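You operate a simulated robot arm through the tools that you are given. There is no shell and no other tool.

The job below is to be done with a simulated robot arm. You get a single attempt, and the scene is never put back.

Task
Tighten the quick nut, crank the slack spool empty and rewind 10 metres.
Fine: hook the start and zero the counter first; an even lay; other settings stay.

Only the result counts: the job must be done as asked and must still hold three seconds after the hand-in. Knocking over, shifting, dropping, spilling or breaking anything else fails it.

Robot
A 7-joint arm with a two-finger parallel gripper on a trunk, on a base that drives. Base frame: it is fixed to the floor where the robot stands at the start and does not move with it; the origin is under the middle of the robot, x ahead of it, y to its left, z up; the surface under the hand at the start is at about z = 0.8. Lengths are in m, angles in degrees, forces in N, time in s.
With the tool pointing down near the work surface it reaches from about 0.26 to 0.7 m from the robot's upright axis, wherever it stands. Its first joint turns from -166.0 to 166.0 degrees. Places, roughly: blue stop [0.3, -0.3, 0.8]; grey lock knob [0.4, -0.3, 0.8]; metre dial [0.3, 0, 0.6]; red stop [0.3, -0.5, 0.8]; winder speed dial [0.3, 0.1, 0.6]; winder tension dial [0.3, -0.2, 0.6]. Payload 1.57 kg.
The TCP is the grasp point between the finger pads, 0.03 m short of the fingertips. In the tool frame z runs along the fingers and y along their closing line. Largest opening 0.08 m; finger width 0.017, thickness 0.012; the body of the gripper, 0.04 by 0.082 m, starts 0.08 m behind the TCP.
Orientation is that of the tool frame in the base frame, as a unit quaternion [x, y, z, w]. With the fingers straight down and closing along the base's y, the tool's x points along the base's -x, its y along +y and its z along -z.

Tools
- The arm moves only by the tool nudge_tool. Its arguments are lists of equal length, an entry for each row: "linear": the shift along the tool's x, y, z in mm, a list of three; "rotation": the turn, a rotation vector about the tool's x, y, z in rad, a list of three; "claw": the closure, from 0 (fully open) to 1 (shut). In form: {"linear": [[x, y, z], ...], "rotation": [[ax, ay, az], ...], "claw": [claw, ...]}. A call has 1 to 20 rows; each row is the pose to reach, as a shift and turn from the pose commanded when the call began, along the tool's axes at that moment. A row lasts 0.2 s, in which the tool goes at most 0.05 m and 8.6 degrees; a call with a longer step from one row to the next is refused whole, and so is a gripper value outside its range. Where a pose cannot be reached the arm comes as near as it can. A force on the tool above 40 N (or 10 N above the force at the start of the call, whichever is more), or a blocked arm, ends the call early, and 0.2 s more pass. Each finger travels about 0.072 m/s and halts on what it meets, pressing with about 43 N; the grip force reading is that of the motor and also rises with nothing between the fingers. The clock runs only during rows and for 0.2 s after the last one: add rows that repeat a pose to give the fingers time. It gives the time, the measured TCP pose, the force on the tool (base axes), the opening and the grip force at its end, in the units of the frame above (readings bear some noise), with the torque about the TCP (base axes, N m) and any sound that the robot's microphone picked up.
- Cameras (640 x 400 px; columns grow to the right, rows downward): "scene" is now at [-0.016, 0.0954, 1.58]; the picture's right is [-0.57, -0.82, 0.00], its down [-0.61, 0.43, -0.67] and it looks along [0.55, -0.38, -0.74] (base axes); focal length 257 px, centre (320, 200). "wrist" rides on the gripper at [0.072, -0.007, -0.122] in the tool frame; the picture's right is [0.09, 1.00, 0.00], its down [-0.84, 0.08, -0.54] and it looks along [-0.54, 0.05, 0.84] (tool axes); focal length 238 px, centre (320, 200). There is no depth. A picture from a camera that has moved, and an enlarged one, comes with that camera's place and axes in the base frame and with its lens.
- grab_frame(camera): a new picture of that camera. It takes no simulated time.
- lift_body(by): slides the trunk up (or, below 0, down) by that many m; the arm and the scene camera ride with it, the base frame stays. It gives what a move gives, with no picture.
- steer(legs): drives the robot by 1 to 6 legs, each [ahead, left, turn to the left] in m, m and degrees, along the robot's own axes; the way and the turn of a leg run together, so that a leg with both is an arc; at most 1.5 m and 180 degrees a leg. The arm and the cameras ride along, it lands a little off, and it stops where it bumps. It gives what a move gives.
- pan_tilt(pan, tilt): turns the head with the scene camera to pan (to the left, within 86 degrees either way) and tilt (down, from -29 to 69), counted from straight ahead of the robot. It gives what a move gives.
- inspect(camera, box): a new picture of the part [left, top, right, bottom] of that camera's present view, enlarged. It takes no simulated time.
- sign_off(): hands the job in; it is judged then, once.

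Places have to be worked out from the pictures, the camera data and where the tool is seen. Open the gripper and draw the arm clear of the work before you hand the job in, unless the task says otherwise.

The tools are called as name(argument=value, ...) on one line, values as JSON. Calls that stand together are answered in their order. nudge_tool: Moves the arm, as the interface text tells. Its arguments: {"type":"object","properties":{"linear":{"type":"array","items":{"type":"array","items":{"type":"number"}}},"rotation":{"type":"array","items":{"type":"array","items":{"type":"number"}}},"claw":{"type":"array","items":{"type":"number"}}},"required":["linear","rotation","claw"]} The other tools are called the same way: lift_body (by) slides the trunk up or down; steer (legs) drives the base; pan_tilt (pan, tilt) turns the head that bears the scene camera; grab_frame (camera) takes a picture; inspect (camera, box) takes an enlarged picture of a part of a camera's view; sign_off () hands the job in.

At the start:

```text
clock: 0.0
ee_pos: [0.3525, -0.2034, 1.3236]
tool_rot: [0.0, 1.0, 0.001, 0.0]
force: [-0.6, -0.3, 0.3]
ft_torque: [-0.01, 0.0, -0.01]
width: 0.0802
gripper_force: 0.1
trunk travel left (down, up): [-0.4, 0.08]
robot x, y, heading: [-0.0003, 0.001, 0.1]
head pan, tilt: [-34.9, 48.1]
```

scene: 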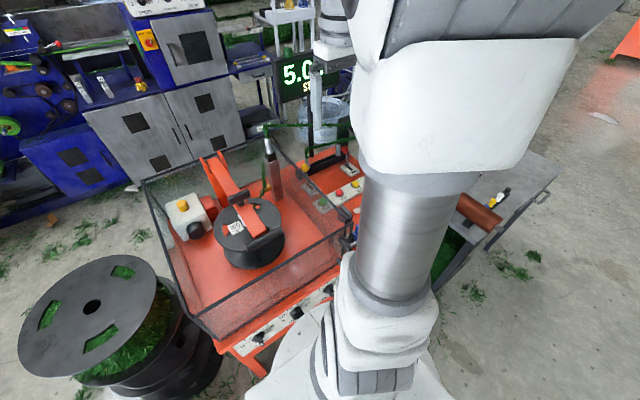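
wrist: 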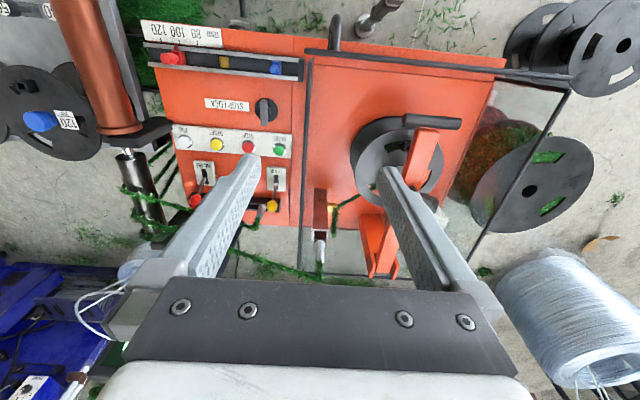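

The scene shows a rewinding machine with an orange bench, a control panel and a display; I need to see it in detail first, so I take new enlarged pictures.

inspect(camera="wrist", box=[120, 10, 320, 135])

inspect(camera="wrist", box=[120, 120, 320, 245])

inspect(camera="wrist", box=[300, 80, 500, 205])

inspect(camera="wrist", box=[0, 0, 200, 125])

inspect(camera="scene", box=[180, 60, 380, 185])

inspect(camera="scene", box=[200, 0, 360, 100])

inspect(camera="scene", box=[180, 240, 380, 365])

```text
3.20 times, centred on (220, 72) of wrist
camera zoom: at [0.2812, -0.2084, 1.4464], right [-0.09, 1.0, 0.0], down [0.84, 0.08, 0.54], along [0.54, 0.05, -0.84], focal length 763 px, centre (640, 608)
```

zoom: 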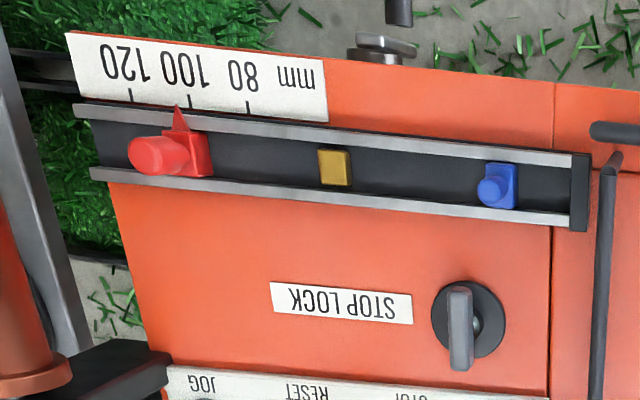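

```text
3.20 times, centred on (220, 182) of wrist
camera zoom: at [0.2812, -0.2084, 1.4464], right [-0.09, 1.0, 0.0], down [0.84, 0.08, 0.54], along [0.54, 0.05, -0.84], focal length 763 px, centre (640, 256)
```

zoom: 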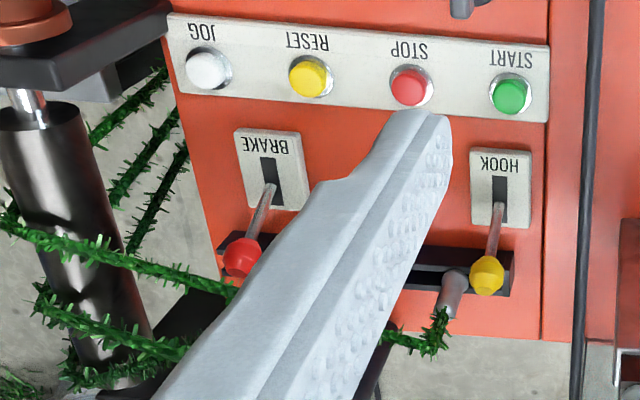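

```text
3.20 times, centred on (400, 142) of wrist
camera zoom: at [0.2812, -0.2084, 1.4464], right [-0.09, 1.0, 0.0], down [0.84, 0.08, 0.54], along [0.54, 0.05, -0.84], focal length 763 px, centre (64, 384)
```

zoom: 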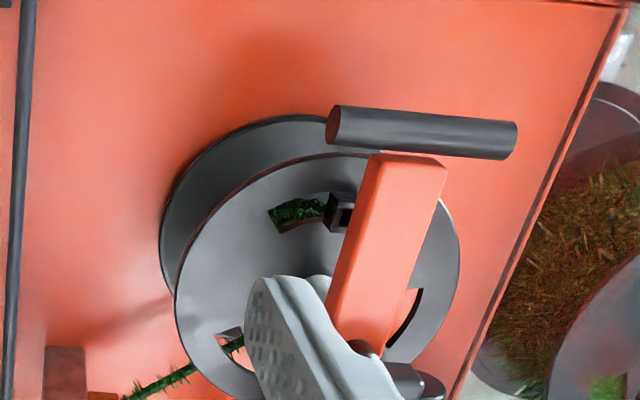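

```text
3.20 times, centred on (100, 62) of wrist
camera zoom: at [0.2812, -0.2084, 1.4464], right [-0.09, 1.0, 0.0], down [0.84, 0.08, 0.54], along [0.54, 0.05, -0.84], focal length 763 px, centre (1024, 640)
```

zoom: 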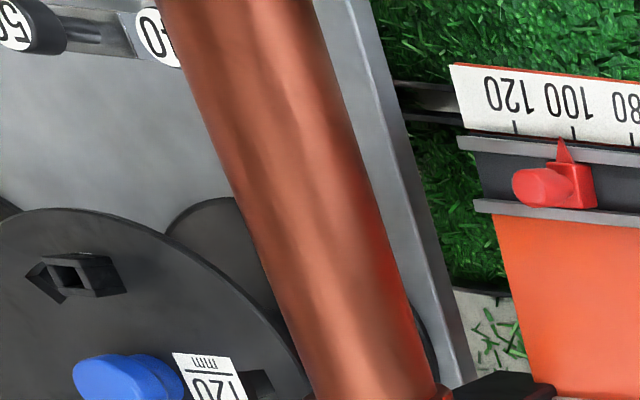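

```text
3.20 times, centred on (280, 122) of scene
camera zoom: at [-0.016, 0.0954, 1.58], right [-0.57, -0.82, 0.0], down [-0.61, 0.43, -0.67], along [0.55, -0.38, -0.74], focal length 823 px, centre (448, 448)
```

zoom: 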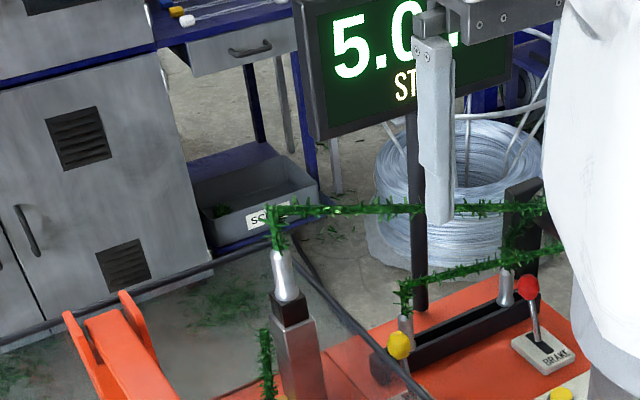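

```text
4.00 times, centred on (280, 50) of scene
camera zoom: at [-0.016, 0.0954, 1.58], right [-0.57, -0.82, 0.0], down [-0.61, 0.43, -0.67], along [0.55, -0.38, -0.74], focal length 1028 px, centre (480, 800)
```

zoom: 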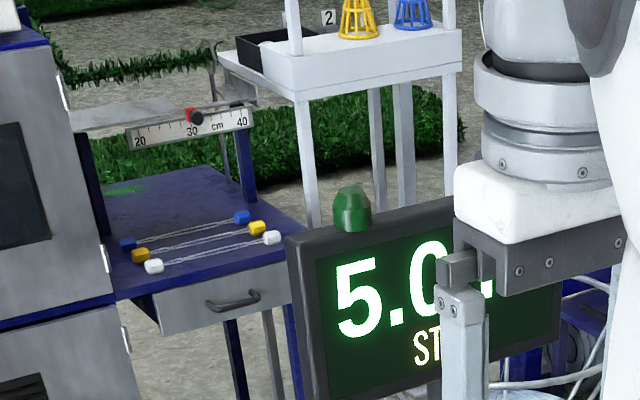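

```text
3.20 times, centred on (280, 302) of scene
camera zoom: at [-0.016, 0.0954, 1.58], right [-0.57, -0.82, 0.0], down [-0.61, 0.43, -0.67], along [0.55, -0.38, -0.74], focal length 823 px, centre (448, -128)
```

zoom: 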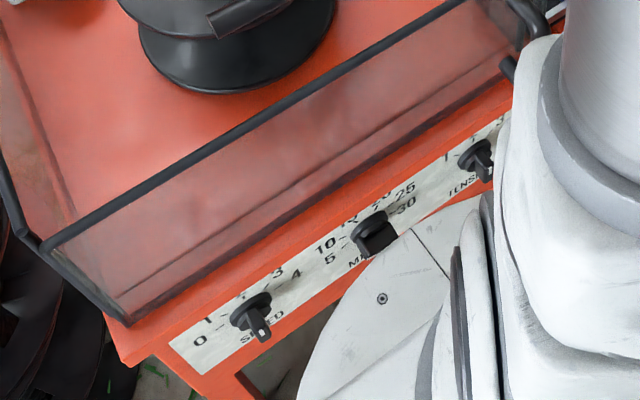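

The front panel carries three dials (speed, metres, tension), the top buttons JOG/RESET/STOP/START, BRAKE and HOOK levers, and stops with a lock. I turn the head to see the rest of the scene.

pan_tilt(pan=-70, tilt=45)

grab_frame(camera="scene")

pan_tilt(pan=0, tilt=45)

grab_frame(camera="scene")

pan_tilt(pan=50, tilt=35)

grab_frame(camera="scene")

pan_tilt(pan=-20, tilt=15)

grab_frame(camera="scene")

```text
clock: 1.0
ee_pos: [0.3531, -0.2031, 1.3228]
tool_rot: [0.0, 1.0, 0.0, 0.0]
force: [0.3, -1.0, 0.1]
ft_torque: [-0.02, 0.0, 0.02]
width: 0.0798
gripper_force: 0.0
trunk travel left (down, up): [-0.4, 0.08]
robot x, y, heading: [-0.0044, 0.0015, -0.0]
head pan, tilt: [-70.0, 45.0]
```

```text
taken
camera scene: at [-0.0527, 0.0641, 1.5842], right [-0.94, -0.34, 0.0], down [-0.24, 0.66, -0.71], along [0.24, -0.66, -0.71], focal length 257 px, centre (320, 200)
```

scene: 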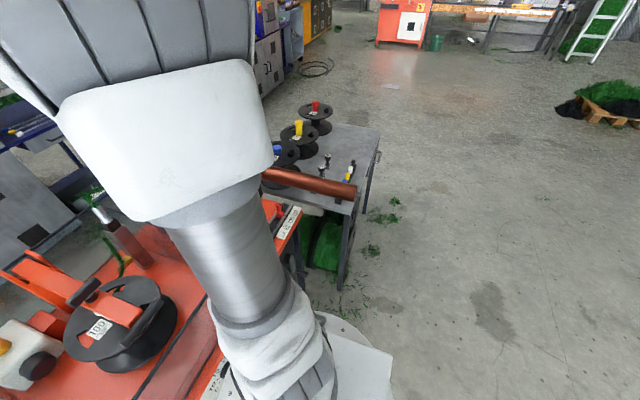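

```text
clock: 2.4
ee_pos: [0.3525, -0.2029, 1.3246]
tool_rot: [0.0, 1.0, 0.0, 0.0]
force: [0.1, 0.4, -1.2]
ft_torque: [0.03, 0.02, 0.02]
width: 0.08
gripper_force: 0.0
trunk travel left (down, up): [-0.4, 0.08]
robot x, y, heading: [-0.0001, -0.0021, -0.1]
head pan, tilt: [0.0, 45.0]
```

```text
taken
camera scene: at [0.0007, 0.1404, 1.5842], right [0.0, -1.0, 0.0], down [-0.71, 0.0, -0.71], along [0.71, 0.0, -0.71], focal length 257 px, centre (320, 200)
```

scene: 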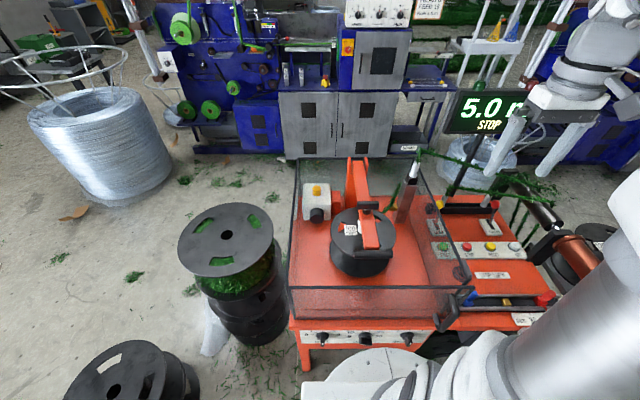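

```text
clock: 3.6
ee_pos: [0.3532, -0.202, 1.3233]
tool_rot: [0.001, 1.0, 0.0, 0.0]
force: [-0.3, -0.1, -0.2]
ft_torque: [0.0, -0.01, 0.03]
width: 0.0801
gripper_force: 0.1
trunk travel left (down, up): [-0.4, 0.08]
robot x, y, heading: [0.0006, -0.0014, 0.1]
head pan, tilt: [50.0, 35.0]
```

```text
taken
camera scene: at [-0.0239, 0.2079, 1.599], right [0.77, -0.64, 0.0], down [-0.37, -0.44, -0.82], along [0.53, 0.63, -0.57], focal length 257 px, centre (320, 200)
```

scene: 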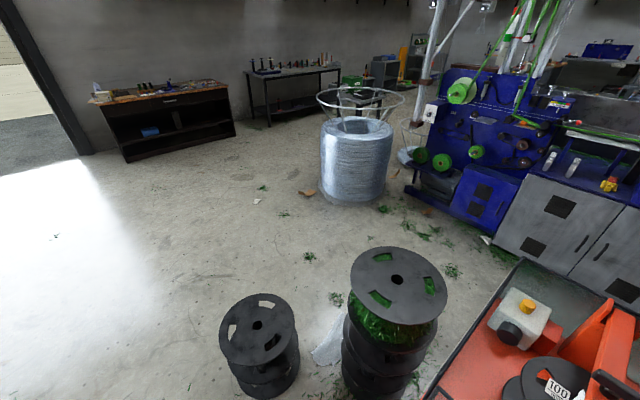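

```text
clock: 5.0
ee_pos: [0.3523, -0.2032, 1.3236]
tool_rot: [0.0, 1.0, -0.001, 0.0]
force: [0.0, -0.8, 0.4]
ft_torque: [0.01, -0.01, -0.03]
width: 0.08
gripper_force: 0.0
trunk travel left (down, up): [-0.4, 0.08]
robot x, y, heading: [0.0007, 0.0, -0.0]
head pan, tilt: [-20.0, 15.0]
```

```text
taken
camera scene: at [0.0072, 0.1086, 1.631], right [-0.34, -0.94, 0.0], down [-0.24, 0.09, -0.97], along [0.91, -0.33, -0.26], focal length 257 px, centre (320, 200)
```

scene: 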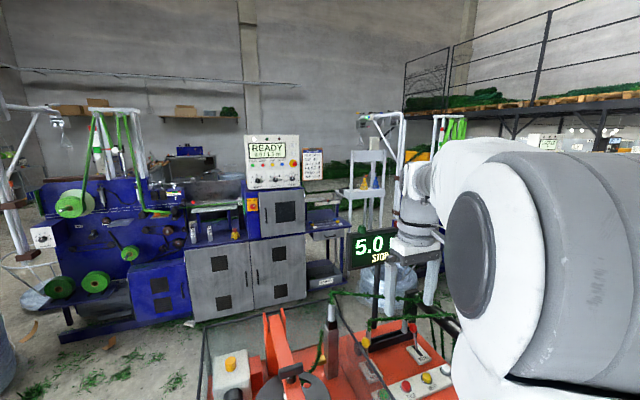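

The display shows 5.0 m STOP. I look straight ahead again and enlarge the machine parts to identify the quick nut, the slack spool and its crank.

pan_tilt(pan=-10, tilt=50)

grab_frame(camera="scene")

inspect(camera="scene", box=[220, 120, 380, 220])

inspect(camera="scene", box=[220, 200, 380, 300])

inspect(camera="scene", box=[340, 100, 500, 200])

inspect(camera="scene", box=[340, 180, 540, 305])

inspect(camera="wrist", box=[80, 150, 240, 250])

inspect(camera="wrist", box=[280, 150, 440, 290])

```text
clock: 6.0
ee_pos: [0.3546, -0.2023, 1.3235]
tool_rot: [0.0, 1.0, 0.0, 0.0]
force: [0.8, -1.3, 0.3]
ft_torque: [0.01, 0.01, -0.02]
width: 0.0799
gripper_force: 0.1
trunk travel left (down, up): [-0.4, 0.08]
robot x, y, heading: [0.0004, 0.0025, -0.2]
head pan, tilt: [-10.0, 50.0]
```

```text
taken
camera scene: at [-0.0047, 0.1271, 1.5774], right [-0.17, -0.98, 0.0], down [-0.75, 0.13, -0.64], along [0.63, -0.11, -0.77], focal length 257 px, centre (320, 200)
```

scene: 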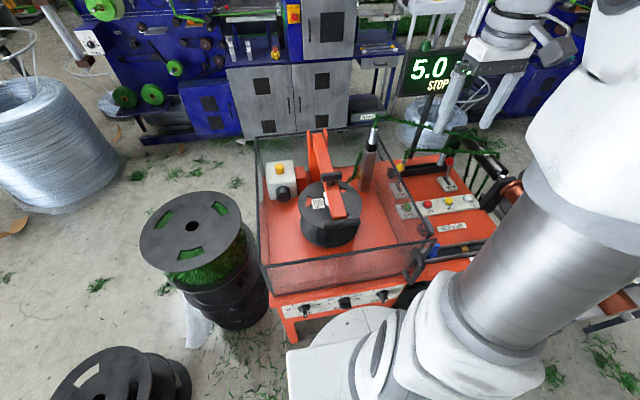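

```text
4.00 times, centred on (300, 170) of scene
camera zoom: at [-0.0047, 0.1271, 1.5774], right [-0.17, -0.98, 0.0], down [-0.75, 0.13, -0.64], along [0.63, -0.11, -0.77], focal length 1028 px, centre (400, 320)
```

zoom: 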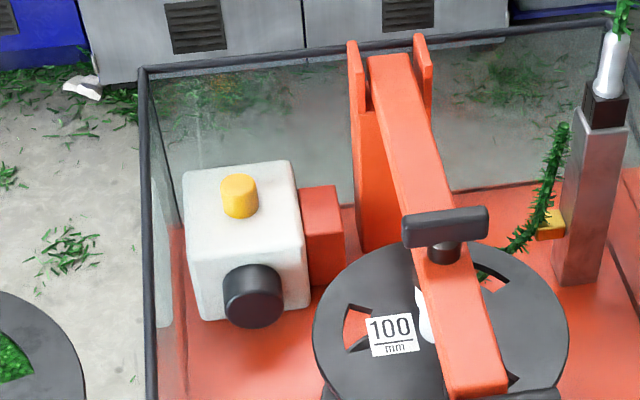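

```text
4.00 times, centred on (300, 250) of scene
camera zoom: at [-0.0047, 0.1271, 1.5774], right [-0.17, -0.98, 0.0], down [-0.75, 0.13, -0.64], along [0.63, -0.11, -0.77], focal length 1028 px, centre (400, 0)
```

zoom: 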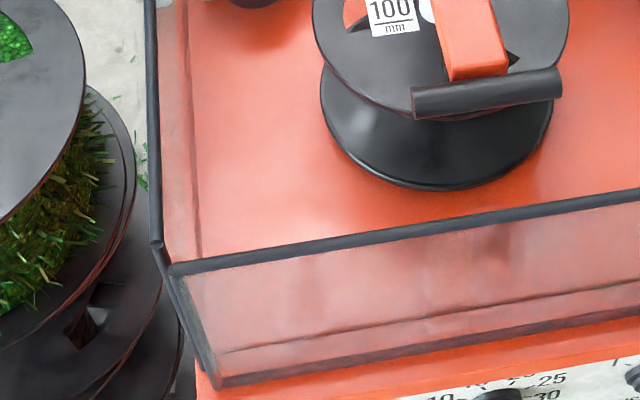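

```text
4.00 times, centred on (420, 150) of scene
camera zoom: at [-0.0047, 0.1271, 1.5774], right [-0.17, -0.98, 0.0], down [-0.75, 0.13, -0.64], along [0.63, -0.11, -0.77], focal length 1028 px, centre (-80, 400)
```

zoom: 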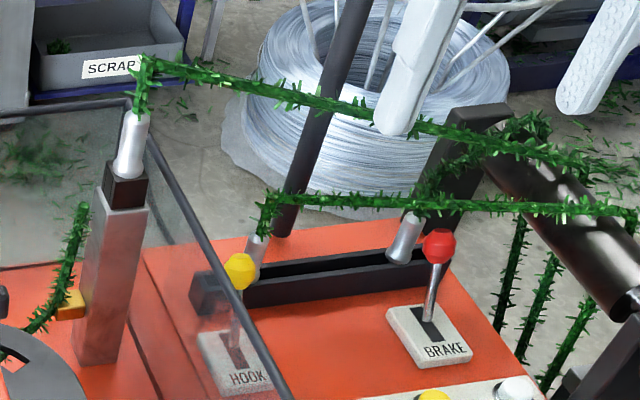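

```text
3.20 times, centred on (440, 242) of scene
camera zoom: at [-0.0047, 0.1271, 1.5774], right [-0.17, -0.98, 0.0], down [-0.75, 0.13, -0.64], along [0.63, -0.11, -0.77], focal length 823 px, centre (-64, 64)
```

zoom: 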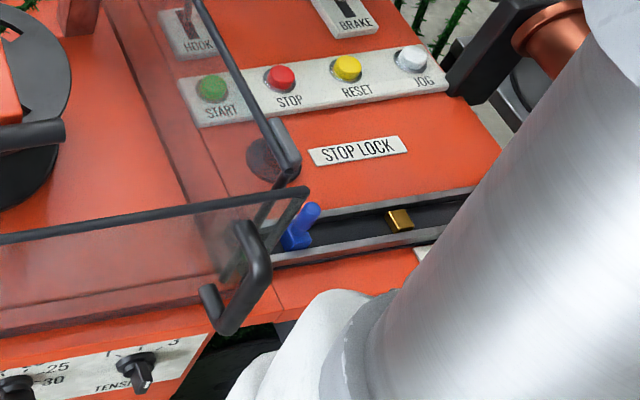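

```text
4.00 times, centred on (160, 200) of wrist
camera zoom: at [0.2812, -0.2084, 1.4464], right [-0.09, 1.0, 0.0], down [0.84, 0.08, 0.54], along [0.54, 0.05, -0.84], focal length 953 px, centre (960, 200)
```

zoom: 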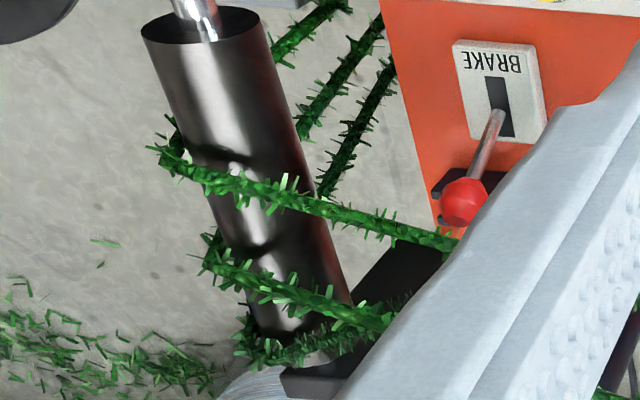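

```text
2.86 times, centred on (360, 220) of wrist
camera zoom: at [0.2812, -0.2084, 1.4464], right [-0.09, 1.0, 0.0], down [0.84, 0.08, 0.54], along [0.54, 0.05, -0.84], focal length 681 px, centre (206, 143)
```

zoom: 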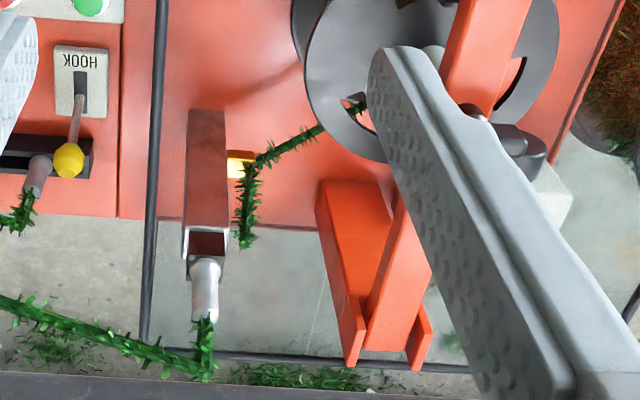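

I need better views of the side table on the right and the guarded spool. I turn the head to the right table and enlarge.

pan_tilt(pan=-75, tilt=35)

inspect(camera="scene", box=[220, 80, 420, 205])

pan_tilt(pan=-86, tilt=50)

grab_frame(camera="scene")

inspect(camera="scene", box=[0, 60, 320, 260])

```text
clock: 7.4
ee_pos: [0.3541, -0.2015, 1.3231]
tool_rot: [0.0, 1.0, 0.0, 0.0]
force: [0.7, -1.0, 0.0]
ft_torque: [0.05, 0.01, 0.0]
width: 0.0801
gripper_force: 0.0
trunk travel left (down, up): [-0.4, 0.08]
robot x, y, heading: [0.0002, -0.0006, 0.2]
head pan, tilt: [-75.0, 35.0]
```

```text
3.20 times, centred on (320, 142) of scene
camera zoom: at [-0.0577, 0.0555, 1.599], right [-0.97, -0.26, 0.0], down [-0.15, 0.55, -0.82], along [0.21, -0.79, -0.57], focal length 823 px, centre (320, 384)
```

zoom: 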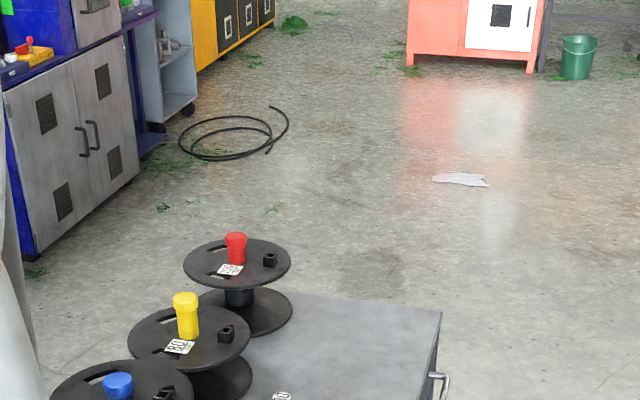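

```text
clock: 8.2
ee_pos: [0.3539, -0.2025, 1.3239]
tool_rot: [0.0, 1.0, 0.0, 0.0]
force: [-1.0, -0.4, 0.5]
ft_torque: [-0.01, 0.02, -0.01]
width: 0.08
gripper_force: 0.1
trunk travel left (down, up): [-0.4, 0.08]
robot x, y, heading: [-0.0039, -0.0011, 0.1]
head pan, tilt: [-85.9, 50.0]
```

```text
taken
camera scene: at [-0.0751, 0.0637, 1.5774], right [-1.0, -0.07, 0.0], down [-0.05, 0.76, -0.64], along [0.05, -0.64, -0.77], focal length 257 px, centre (320, 200)
```

scene: 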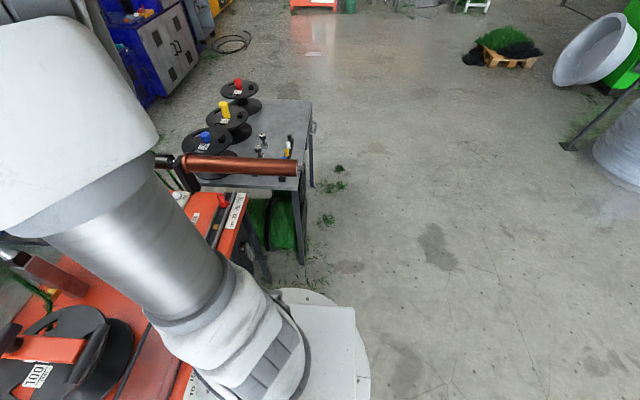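

```text
2.00 times, centred on (160, 160) of scene
camera zoom: at [-0.0751, 0.0637, 1.5774], right [-1.0, -0.07, 0.0], down [-0.05, 0.76, -0.64], along [0.05, -0.64, -0.77], focal length 514 px, centre (640, 280)
```

zoom: 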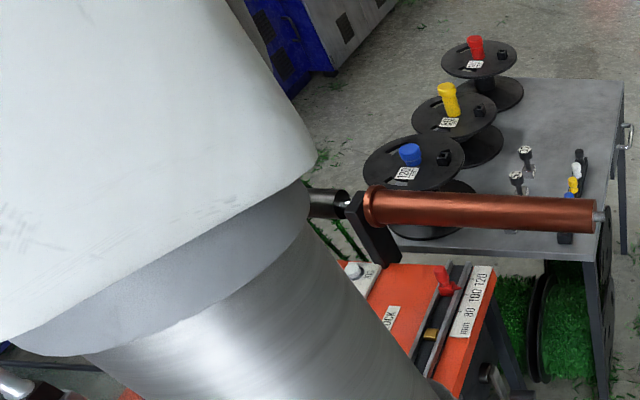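

The side table holds spare bobbins; the copper tube hangs off the winder. I move the arm left over the guarded spool to view it with the wrist camera.

nudge_tool(linear=[[0, 50, 0], [0, 100, 0], [0, 150, 0], [0, 200, 0], [40, 220, 0]], rotation=[[0, 0, 0], [0, 0, 0], [0, 0, 0], [0, 0, 0], [0, 0, 0]], claw=[0, 0, 0, 0, 0])

grab_frame(camera="wrist")

inspect(camera="wrist", box=[200, 40, 440, 190])

pan_tilt(pan=-60, tilt=50)

grab_frame(camera="scene")

```text
clock: 9.5
ee_pos: [0.3265, 0.0131, 1.2734]
tool_rot: [0.006, 0.996, 0.01, -0.086]
force: [-0.5, -0.2, -0.1]
ft_torque: [0.06, -0.02, 0.0]
width: 0.0798
gripper_force: 0.1
trunk travel left (down, up): [-0.4, 0.08]
robot x, y, heading: [0.0005, 0.0065, 0.1]
head pan, tilt: [-85.9, 50.0]
stopped in row 5: the arm was blocked; the commanded pose is now the measured one
```

```text
taken
camera wrist: at [0.2763, 0.0046, 1.4058], right [-0.08, 1.0, 0.03], down [0.92, 0.06, 0.39], along [0.39, 0.06, -0.92], focal length 238 px, centre (320, 200)
```

wrist: 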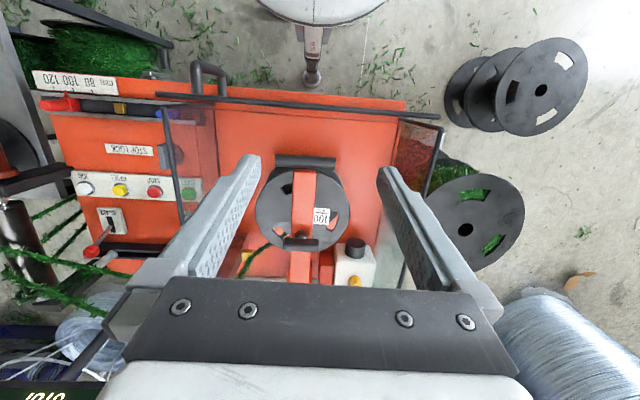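

```text
2.67 times, centred on (320, 115) of wrist
camera zoom: at [0.2763, 0.0046, 1.4058], right [-0.08, 1.0, 0.03], down [0.92, 0.06, 0.39], along [0.39, 0.06, -0.92], focal length 636 px, centre (320, 427)
```

zoom: 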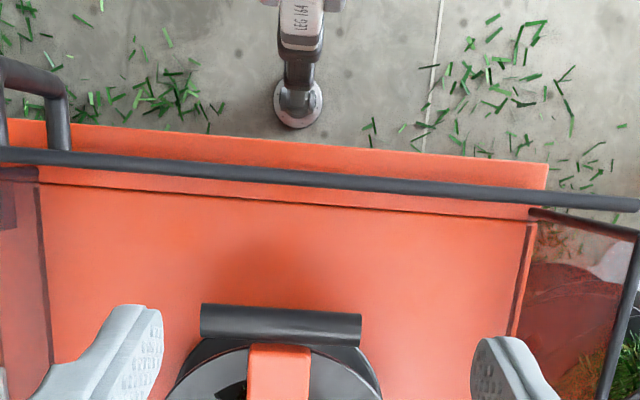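

```text
clock: 10.4
ee_pos: [0.3275, 0.0127, 1.2718]
tool_rot: [0.005, 0.996, 0.01, -0.086]
force: [0.5, -0.3, 0.1]
ft_torque: [-0.01, 0.0, 0.0]
width: 0.0803
gripper_force: 0.1
trunk travel left (down, up): [-0.4, 0.08]
robot x, y, heading: [0.0002, 0.0059, -0.2]
head pan, tilt: [-60.0, 50.0]
```

```text
taken
camera scene: at [-0.0822, 0.0615, 1.5803], right [-1.0, 0.02, 0.0], down [0.02, 0.74, -0.67], along [-0.01, -0.67, -0.74], focal length 257 px, centre (320, 200)
```

scene: 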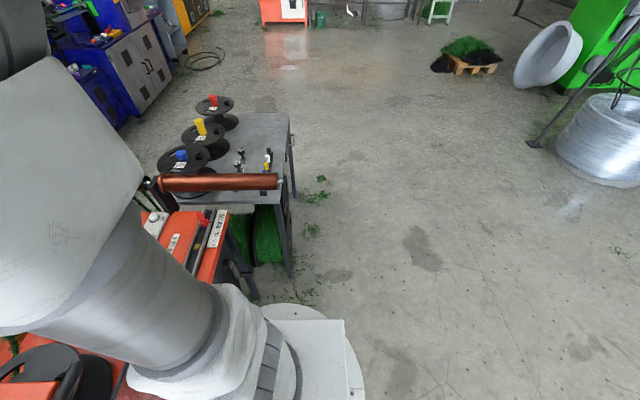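

The arm move got blocked near the base; the head image also looks off from its reported pan. I take another scene frame to check.

pan_tilt(pan=-15, tilt=45)

grab_frame(camera="scene")

inspect(camera="wrist", box=[220, 140, 420, 300])

inspect(camera="wrist", box=[30, 50, 230, 175])

inspect(camera="wrist", box=[0, 160, 200, 290])

```text
clock: 11.5
ee_pos: [0.3269, 0.0146, 1.272]
tool_rot: [0.004, 0.996, 0.01, -0.087]
force: [-0.1, 0.0, -0.8]
ft_torque: [0.0, -0.01, 0.0]
width: 0.08
gripper_force: 0.1
trunk travel left (down, up): [-0.4, 0.08]
robot x, y, heading: [-0.0002, -0.0062, 0.1]
head pan, tilt: [-15.0, 45.0]
```

```text
taken
camera scene: at [-0.0817, 0.0613, 1.5807], right [-1.0, 0.01, 0.0], down [0.01, 0.74, -0.68], along [-0.01, -0.68, -0.74], focal length 257 px, centre (320, 200)
```

scene: 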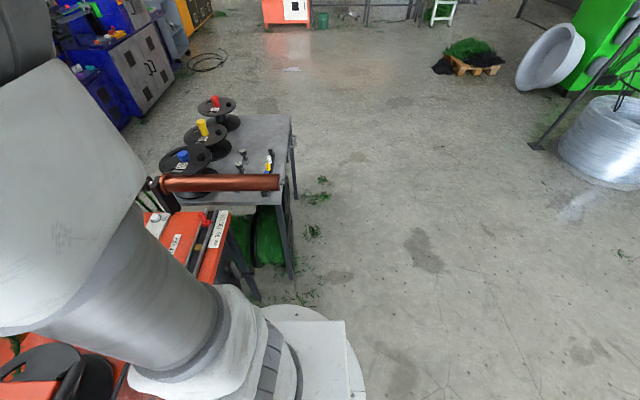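

```text
2.50 times, centred on (320, 220) of wrist
camera zoom: at [0.2763, 0.0054, 1.4053], right [-0.08, 1.0, 0.03], down [0.92, 0.06, 0.39], along [0.39, 0.06, -0.92], focal length 596 px, centre (320, 150)
```

zoom: 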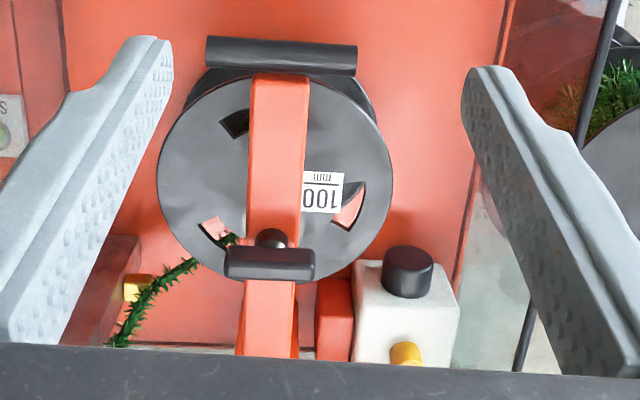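

```text
3.20 times, centred on (130, 112) of wrist
camera zoom: at [0.2763, 0.0054, 1.4053], right [-0.08, 1.0, 0.03], down [0.92, 0.06, 0.39], along [0.39, 0.06, -0.92], focal length 763 px, centre (928, 480)
```

zoom: 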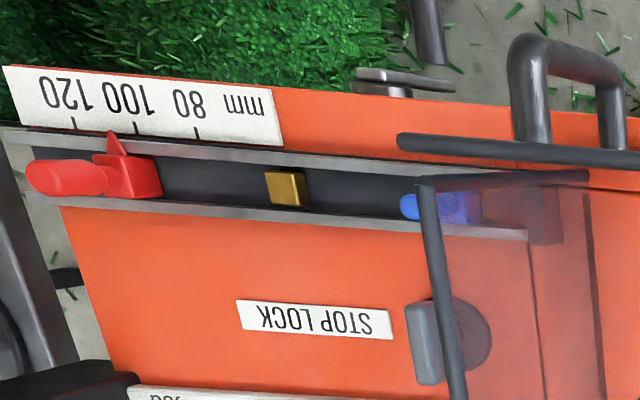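

```text
3.08 times, centred on (100, 225) of wrist
camera zoom: at [0.2763, 0.0054, 1.4053], right [-0.08, 1.0, 0.03], down [0.92, 0.06, 0.39], along [0.39, 0.06, -0.92], focal length 733 px, centre (997, 123)
```

zoom: 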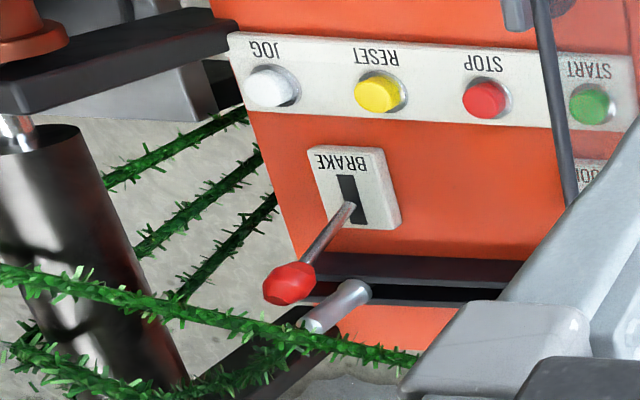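

The head seems pushed and blocked by the arm's elbow. I extend the arm forward and right again, level the tool, then turn the head anew.

nudge_tool(linear=[[-49, 0, -8], [-98, 0, -17], [-128, -40, -22], [-158, -80, -27], [-158, -120, -27], [-158, -120, -27]], rotation=[[0, 0, 0], [0, 0, 0], [0, -0.06, 0], [0, -0.12, 0], [0, -0.174, 0], [0, -0.174, 0]], claw=[0, 0, 0, 0, 0, 0])

pan_tilt(pan=-15, tilt=50)

grab_frame(camera="scene")

grab_frame(camera="wrist")

```text
refused: row 3 steps farther than a row can; nothing moved
```

```text
clock: 12.2
ee_pos: [0.327, 0.0143, 1.2717]
tool_rot: [0.004, 0.996, 0.009, -0.085]
force: [0.3, -0.1, -0.3]
ft_torque: [0.0, 0.03, 0.02]
width: 0.0801
gripper_force: 0.0
trunk travel left (down, up): [-0.4, 0.08]
robot x, y, heading: [-0.0001, 0.0009, -0.2]
head pan, tilt: [-15.0, 50.0]
```

```text
taken
camera scene: at [-0.0817, 0.0613, 1.5806], right [-1.0, 0.01, 0.0], down [0.01, 0.74, -0.67], along [-0.01, -0.67, -0.74], focal length 257 px, centre (320, 200)
```

scene: 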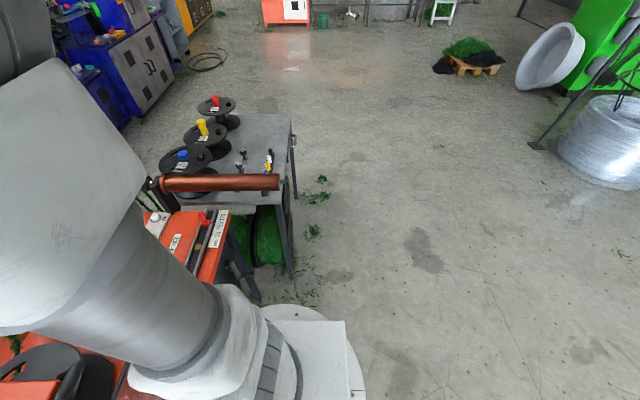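

```text
taken
camera wrist: at [0.2764, 0.0054, 1.4055], right [-0.08, 1.0, 0.03], down [0.92, 0.06, 0.39], along [0.39, 0.06, -0.92], focal length 238 px, centre (320, 200)
```

wrist: 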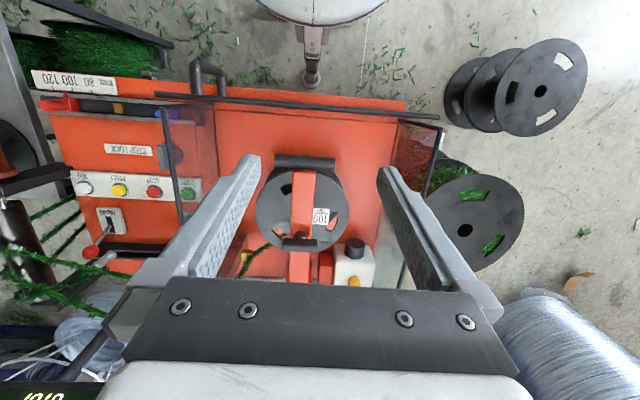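

The step was refused for being too long; I redo it with smaller steps.

nudge_tool(linear=[[-40, 0, -7], [-80, 0, -14], [-110, -30, -19], [-130, -65, -23], [-130, -105, -23], [-130, -145, -23], [-130, -145, -23]], rotation=[[0, 0, 0], [0, 0, 0], [0, -0.06, 0], [0, -0.12, 0], [0, -0.174, 0], [0, -0.174, 0], [0, -0.174, 0]], claw=[0, 0, 0, 0, 0, 0, 0])

pan_tilt(pan=-15, tilt=50)

grab_frame(camera="scene")

grab_frame(camera="wrist")

```text
clock: 13.8
ee_pos: [0.4574, -0.1309, 1.2723]
tool_rot: [0.004, 1.0, 0.009, 0.004]
force: [-0.3, -0.1, -0.5]
ft_torque: [0.02, -0.03, 0.04]
width: 0.0801
gripper_force: 0.0
trunk travel left (down, up): [-0.4, 0.08]
robot x, y, heading: [0.0005, -0.0001, -0.0]
head pan, tilt: [-15.0, 50.0]
```

```text
clock: 14.3
ee_pos: [0.4584, -0.1314, 1.2727]
tool_rot: [0.004, 1.0, 0.009, 0.003]
force: [-0.7, -0.6, 0.0]
ft_torque: [-0.01, 0.01, -0.03]
width: 0.08
gripper_force: 0.0
trunk travel left (down, up): [-0.4, 0.08]
robot x, y, heading: [-0.0046, 0.0002, 0.0]
head pan, tilt: [-15.0, 50.0]
```

```text
taken
camera scene: at [-0.0062, 0.1205, 1.5773], right [-0.26, -0.97, 0.0], down [-0.74, 0.2, -0.64], along [0.62, -0.17, -0.77], focal length 257 px, centre (320, 200)
```

scene: 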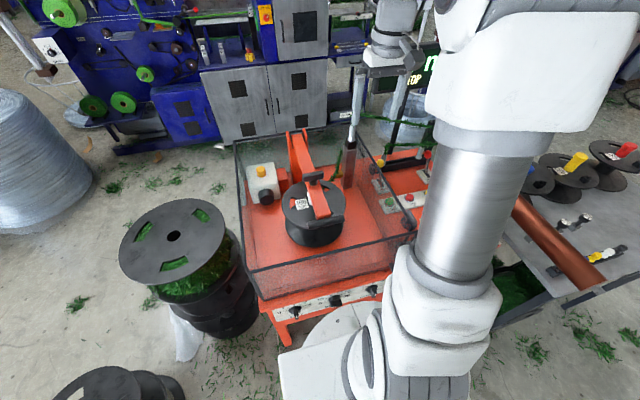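

```text
taken
camera wrist: at [0.3843, -0.1384, 1.3953], right [-0.08, 1.0, 0.02], down [0.83, 0.06, 0.55], along [0.55, 0.06, -0.83], focal length 238 px, centre (320, 200)
```

wrist: 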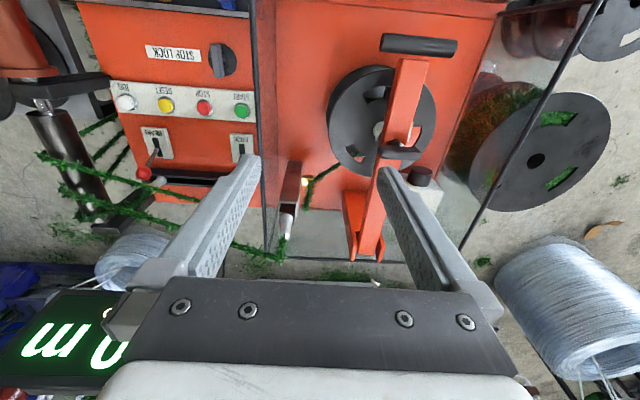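

The head is free again. I enlarge the spool, arm and guard in both views.

inspect(camera="scene", box=[230, 120, 370, 207])

inspect(camera="scene", box=[260, 160, 360, 222])

inspect(camera="wrist", box=[310, 20, 470, 190])

inspect(camera="scene", box=[230, 260, 400, 366])

inspect(camera="scene", box=[340, 140, 440, 240])

```text
4.57 times, centred on (300, 164) of scene
camera zoom: at [-0.0062, 0.1205, 1.5773], right [-0.26, -0.97, 0.0], down [-0.74, 0.2, -0.64], along [0.62, -0.17, -0.77], focal length 1176 px, centre (411, 367)
```

zoom: 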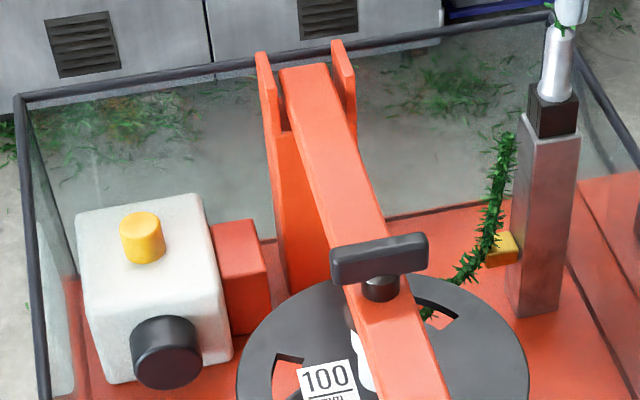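

```text
6.40 times, centred on (310, 191) of scene
camera zoom: at [-0.0062, 0.1205, 1.5773], right [-0.26, -0.97, 0.0], down [-0.74, 0.2, -0.64], along [0.62, -0.17, -0.77], focal length 1646 px, centre (384, 258)
```

zoom: 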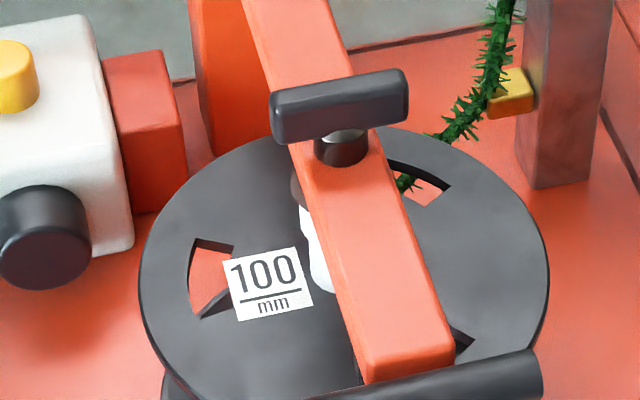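

```text
2.35 times, centred on (390, 105) of wrist
camera zoom: at [0.3843, -0.1384, 1.3953], right [-0.08, 1.0, 0.02], down [0.83, 0.06, 0.55], along [0.55, 0.06, -0.83], focal length 561 px, centre (155, 424)
```

zoom: 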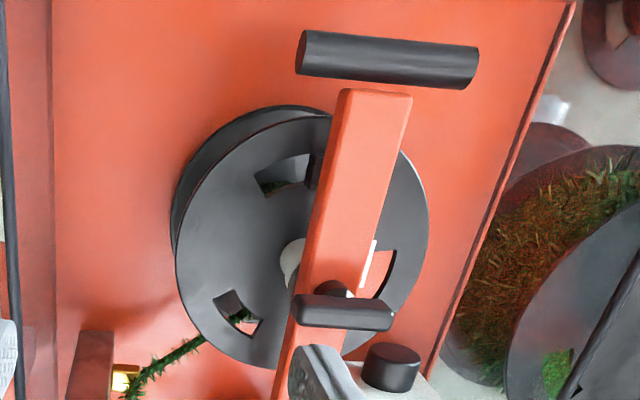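

```text
3.76 times, centred on (315, 313) of scene
camera zoom: at [-0.0062, 0.1205, 1.5773], right [-0.26, -0.97, 0.0], down [-0.74, 0.2, -0.64], along [0.62, -0.17, -0.77], focal length 968 px, centre (339, -225)
```

zoom: 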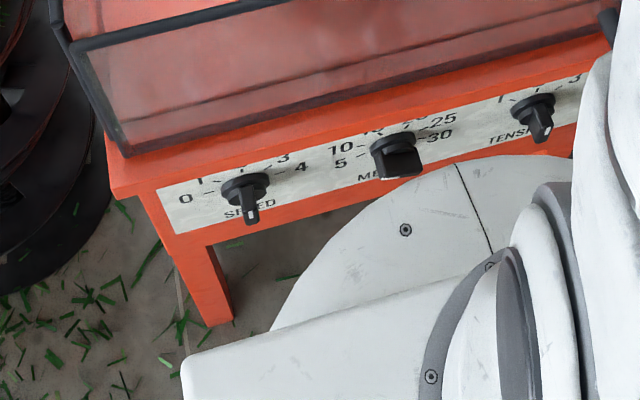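

```text
4.00 times, centred on (390, 190) of scene
camera zoom: at [-0.0062, 0.1205, 1.5773], right [-0.26, -0.97, 0.0], down [-0.74, 0.2, -0.64], along [0.62, -0.17, -0.77], focal length 1028 px, centre (40, 240)
```

zoom: 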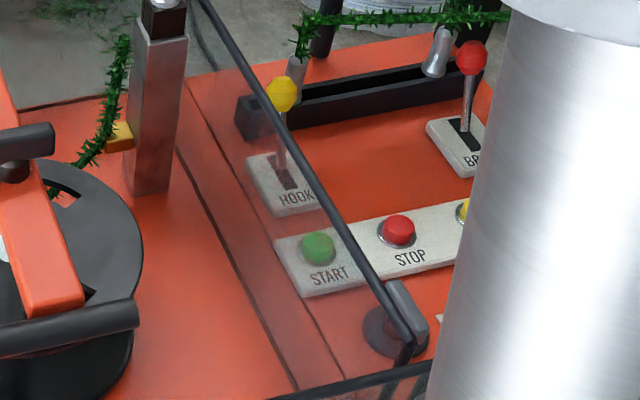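

The T-handle sits over the spool hub on a hinged orange arm, and a shiny T-shaped part protrudes low at the front right. I look at that front-right region.

pan_tilt(pan=-70, tilt=60)

grab_frame(camera="scene")

inspect(camera="scene", box=[200, 100, 440, 250])

pan_tilt(pan=-45, tilt=69)

grab_frame(camera="scene")

```text
clock: 15.6
ee_pos: [0.4563, -0.131, 1.2726]
tool_rot: [0.005, 1.0, 0.009, 0.004]
force: [-0.1, -0.5, -0.2]
ft_torque: [0.01, 0.02, 0.02]
width: 0.0801
gripper_force: 0.2
trunk travel left (down, up): [-0.4, 0.08]
robot x, y, heading: [0.0018, 0.0034, -0.1]
head pan, tilt: [-70.0, 60.0]
```

```text
taken
camera scene: at [-0.0577, 0.0778, 1.5648], right [-0.94, -0.34, 0.0], down [-0.3, 0.81, -0.5], along [0.17, -0.47, -0.87], focal length 257 px, centre (320, 200)
```

scene: 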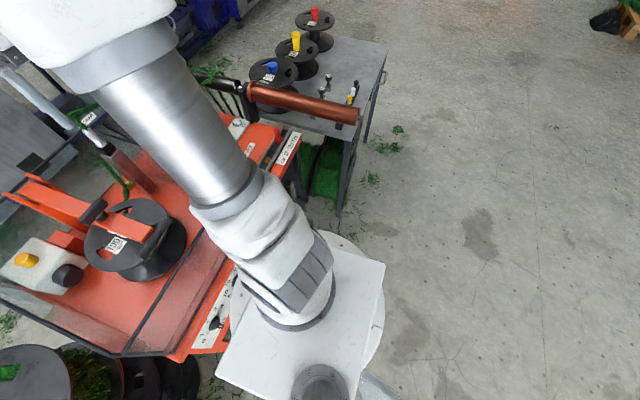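

```text
2.67 times, centred on (320, 175) of scene
camera zoom: at [-0.0577, 0.0778, 1.5648], right [-0.94, -0.34, 0.0], down [-0.3, 0.81, -0.5], along [0.17, -0.47, -0.87], focal length 686 px, centre (320, 267)
```

zoom: 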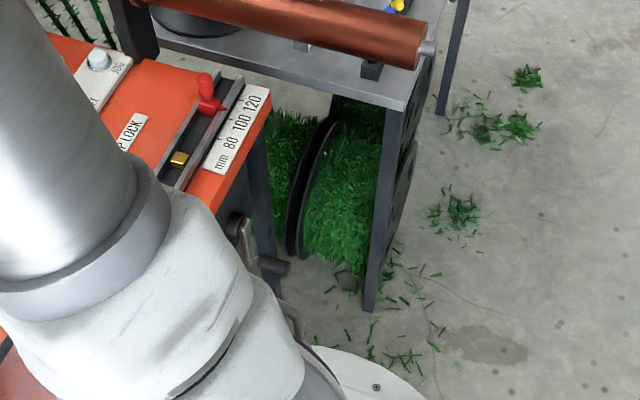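

```text
clock: 16.5
ee_pos: [0.4576, -0.1316, 1.2727]
tool_rot: [0.004, 1.0, 0.008, 0.004]
force: [0.2, 0.5, 0.3]
ft_torque: [0.0, 0.0, -0.01]
width: 0.08
gripper_force: 0.1
trunk travel left (down, up): [-0.4, 0.08]
robot x, y, heading: [-0.0001, -0.0033, 0.1]
head pan, tilt: [-45.0, 68.8]
```

```text
taken
camera scene: at [-0.041, 0.1009, 1.5554], right [-0.71, -0.71, 0.0], down [-0.66, 0.66, -0.36], along [0.26, -0.26, -0.93], focal length 257 px, centre (320, 200)
```

scene: 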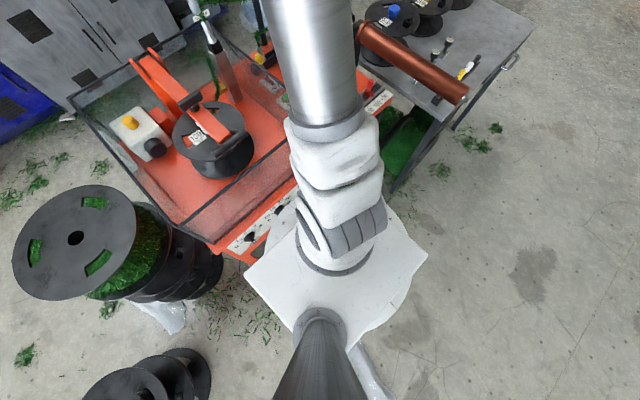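

A hand crank with a dark handle is visible low at the front right of the bench. I back the robot off to see the front of the machine.

steer(legs=[[-0.5, 0, 0]])

pan_tilt(pan=-20, tilt=40)

grab_frame(camera="scene")

grab_frame(camera="wrist")

```text
clock: 20.3
ee_pos: [-0.0505, -0.1296, 1.2731]
tool_rot: [0.002, 1.0, 0.009, 0.005]
force: [-0.2, 0.5, 0.4]
ft_torque: [0.0, 0.06, -0.04]
width: 0.08
gripper_force: 0.1
trunk travel left (down, up): [-0.4, 0.08]
robot x, y, heading: [-0.5101, -0.0045, 0.5]
head pan, tilt: [-45.0, 68.8]
```

```text
clock: 21.2
ee_pos: [-0.049, -0.1299, 1.2745]
tool_rot: [0.002, 1.0, 0.009, 0.003]
force: [-0.1, -0.2, 0.1]
ft_torque: [0.04, 0.0, -0.04]
width: 0.0798
gripper_force: 0.2
trunk travel left (down, up): [-0.4, 0.08]
robot x, y, heading: [-0.5086, -0.0025, 0.4]
head pan, tilt: [-20.0, 40.0]
```

```text
taken
camera scene: at [-0.5102, 0.1098, 1.5914], right [-0.34, -0.94, 0.0], down [-0.61, 0.22, -0.77], along [0.72, -0.26, -0.64], focal length 257 px, centre (320, 200)
```

scene: 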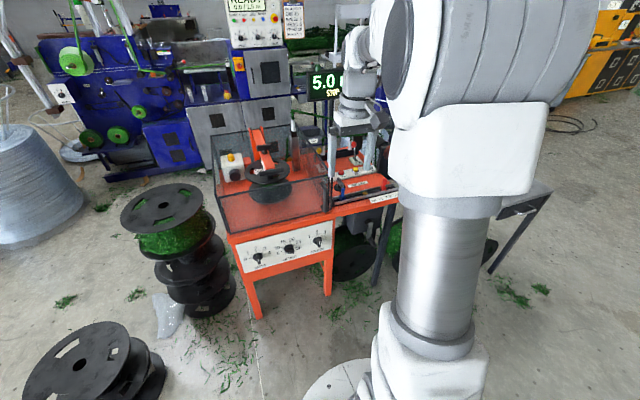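

```text
taken
camera wrist: at [-0.1237, -0.1376, 1.3952], right [-0.09, 1.0, 0.02], down [0.83, 0.07, 0.55], along [0.55, 0.06, -0.83], focal length 238 px, centre (320, 200)
```

wrist: 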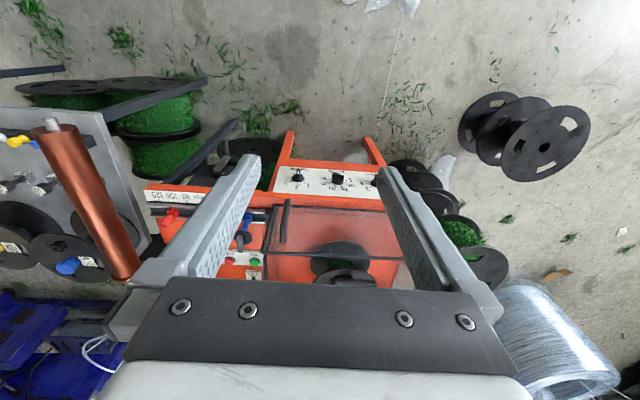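

From here the front of the bench is visible. I lower the trunk and pitch the wrist forward to view the front panel and crank.

lift_body(by=-0.35)

nudge_tool(linear=[[0, 0, 0], [0, -20, 0], [0, -40, 0], [0, -60, 0], [0, -80, 0], [0, -100, 0]], rotation=[[0, -0.12, 0], [0, -0.24, 0], [0, -0.36, 0], [0, -0.48, 0], [0, -0.6, 0], [0, -0.6, 0]], claw=[0, 0, 0, 0, 0, 0])

grab_frame(camera="wrist")

grab_frame(camera="scene")

```text
clock: 24.7
ee_pos: [-0.0503, -0.131, 0.9224]
tool_rot: [0.002, 1.0, 0.009, 0.005]
force: [0.9, -0.6, 0.8]
ft_torque: [-0.01, -0.01, -0.01]
width: 0.0798
gripper_force: 0.1
trunk travel left (down, up): [-0.05, 0.43]
robot x, y, heading: [-0.509, -0.0036, 0.1]
head pan, tilt: [-20.0, 40.0]
```

```text
clock: 26.1
ee_pos: [-0.0506, -0.2305, 0.9211]
tool_rot: [0.005, 0.954, 0.008, 0.301]
force: [0.2, 0.2, 0.5]
ft_torque: [-0.01, 0.0, 0.03]
width: 0.08
gripper_force: 0.1
trunk travel left (down, up): [-0.05, 0.43]
robot x, y, heading: [-0.5081, -0.0009, 0.4]
head pan, tilt: [-20.0, 40.0]
```

```text
taken
camera wrist: at [-0.1795, -0.2369, 0.9807], right [-0.07, 1.0, -0.03], down [0.38, 0.06, 0.92], along [0.92, 0.05, -0.38], focal length 238 px, centre (320, 200)
```

wrist: 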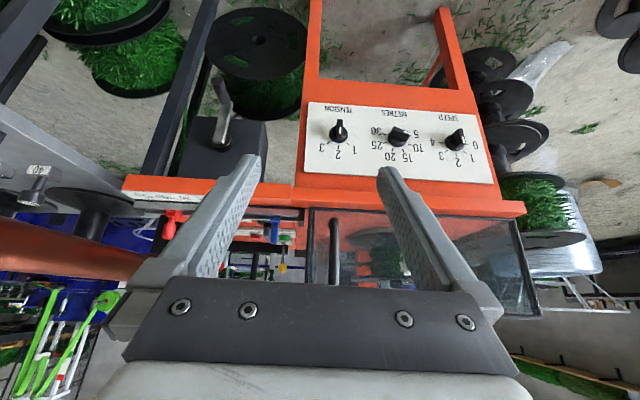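

```text
taken
camera scene: at [-0.5102, 0.11, 1.2415], right [-0.34, -0.94, 0.0], down [-0.61, 0.22, -0.77], along [0.72, -0.26, -0.64], focal length 257 px, centre (320, 200)
```

scene: 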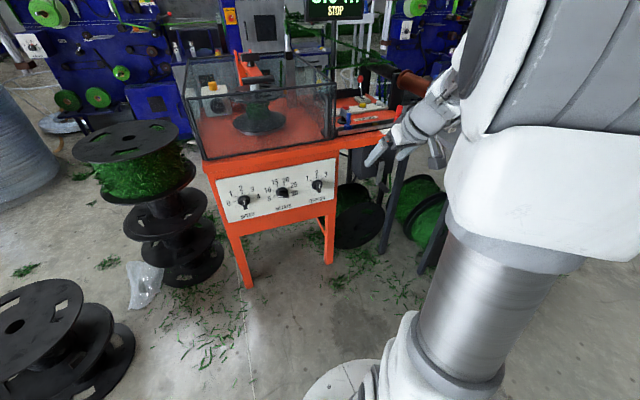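

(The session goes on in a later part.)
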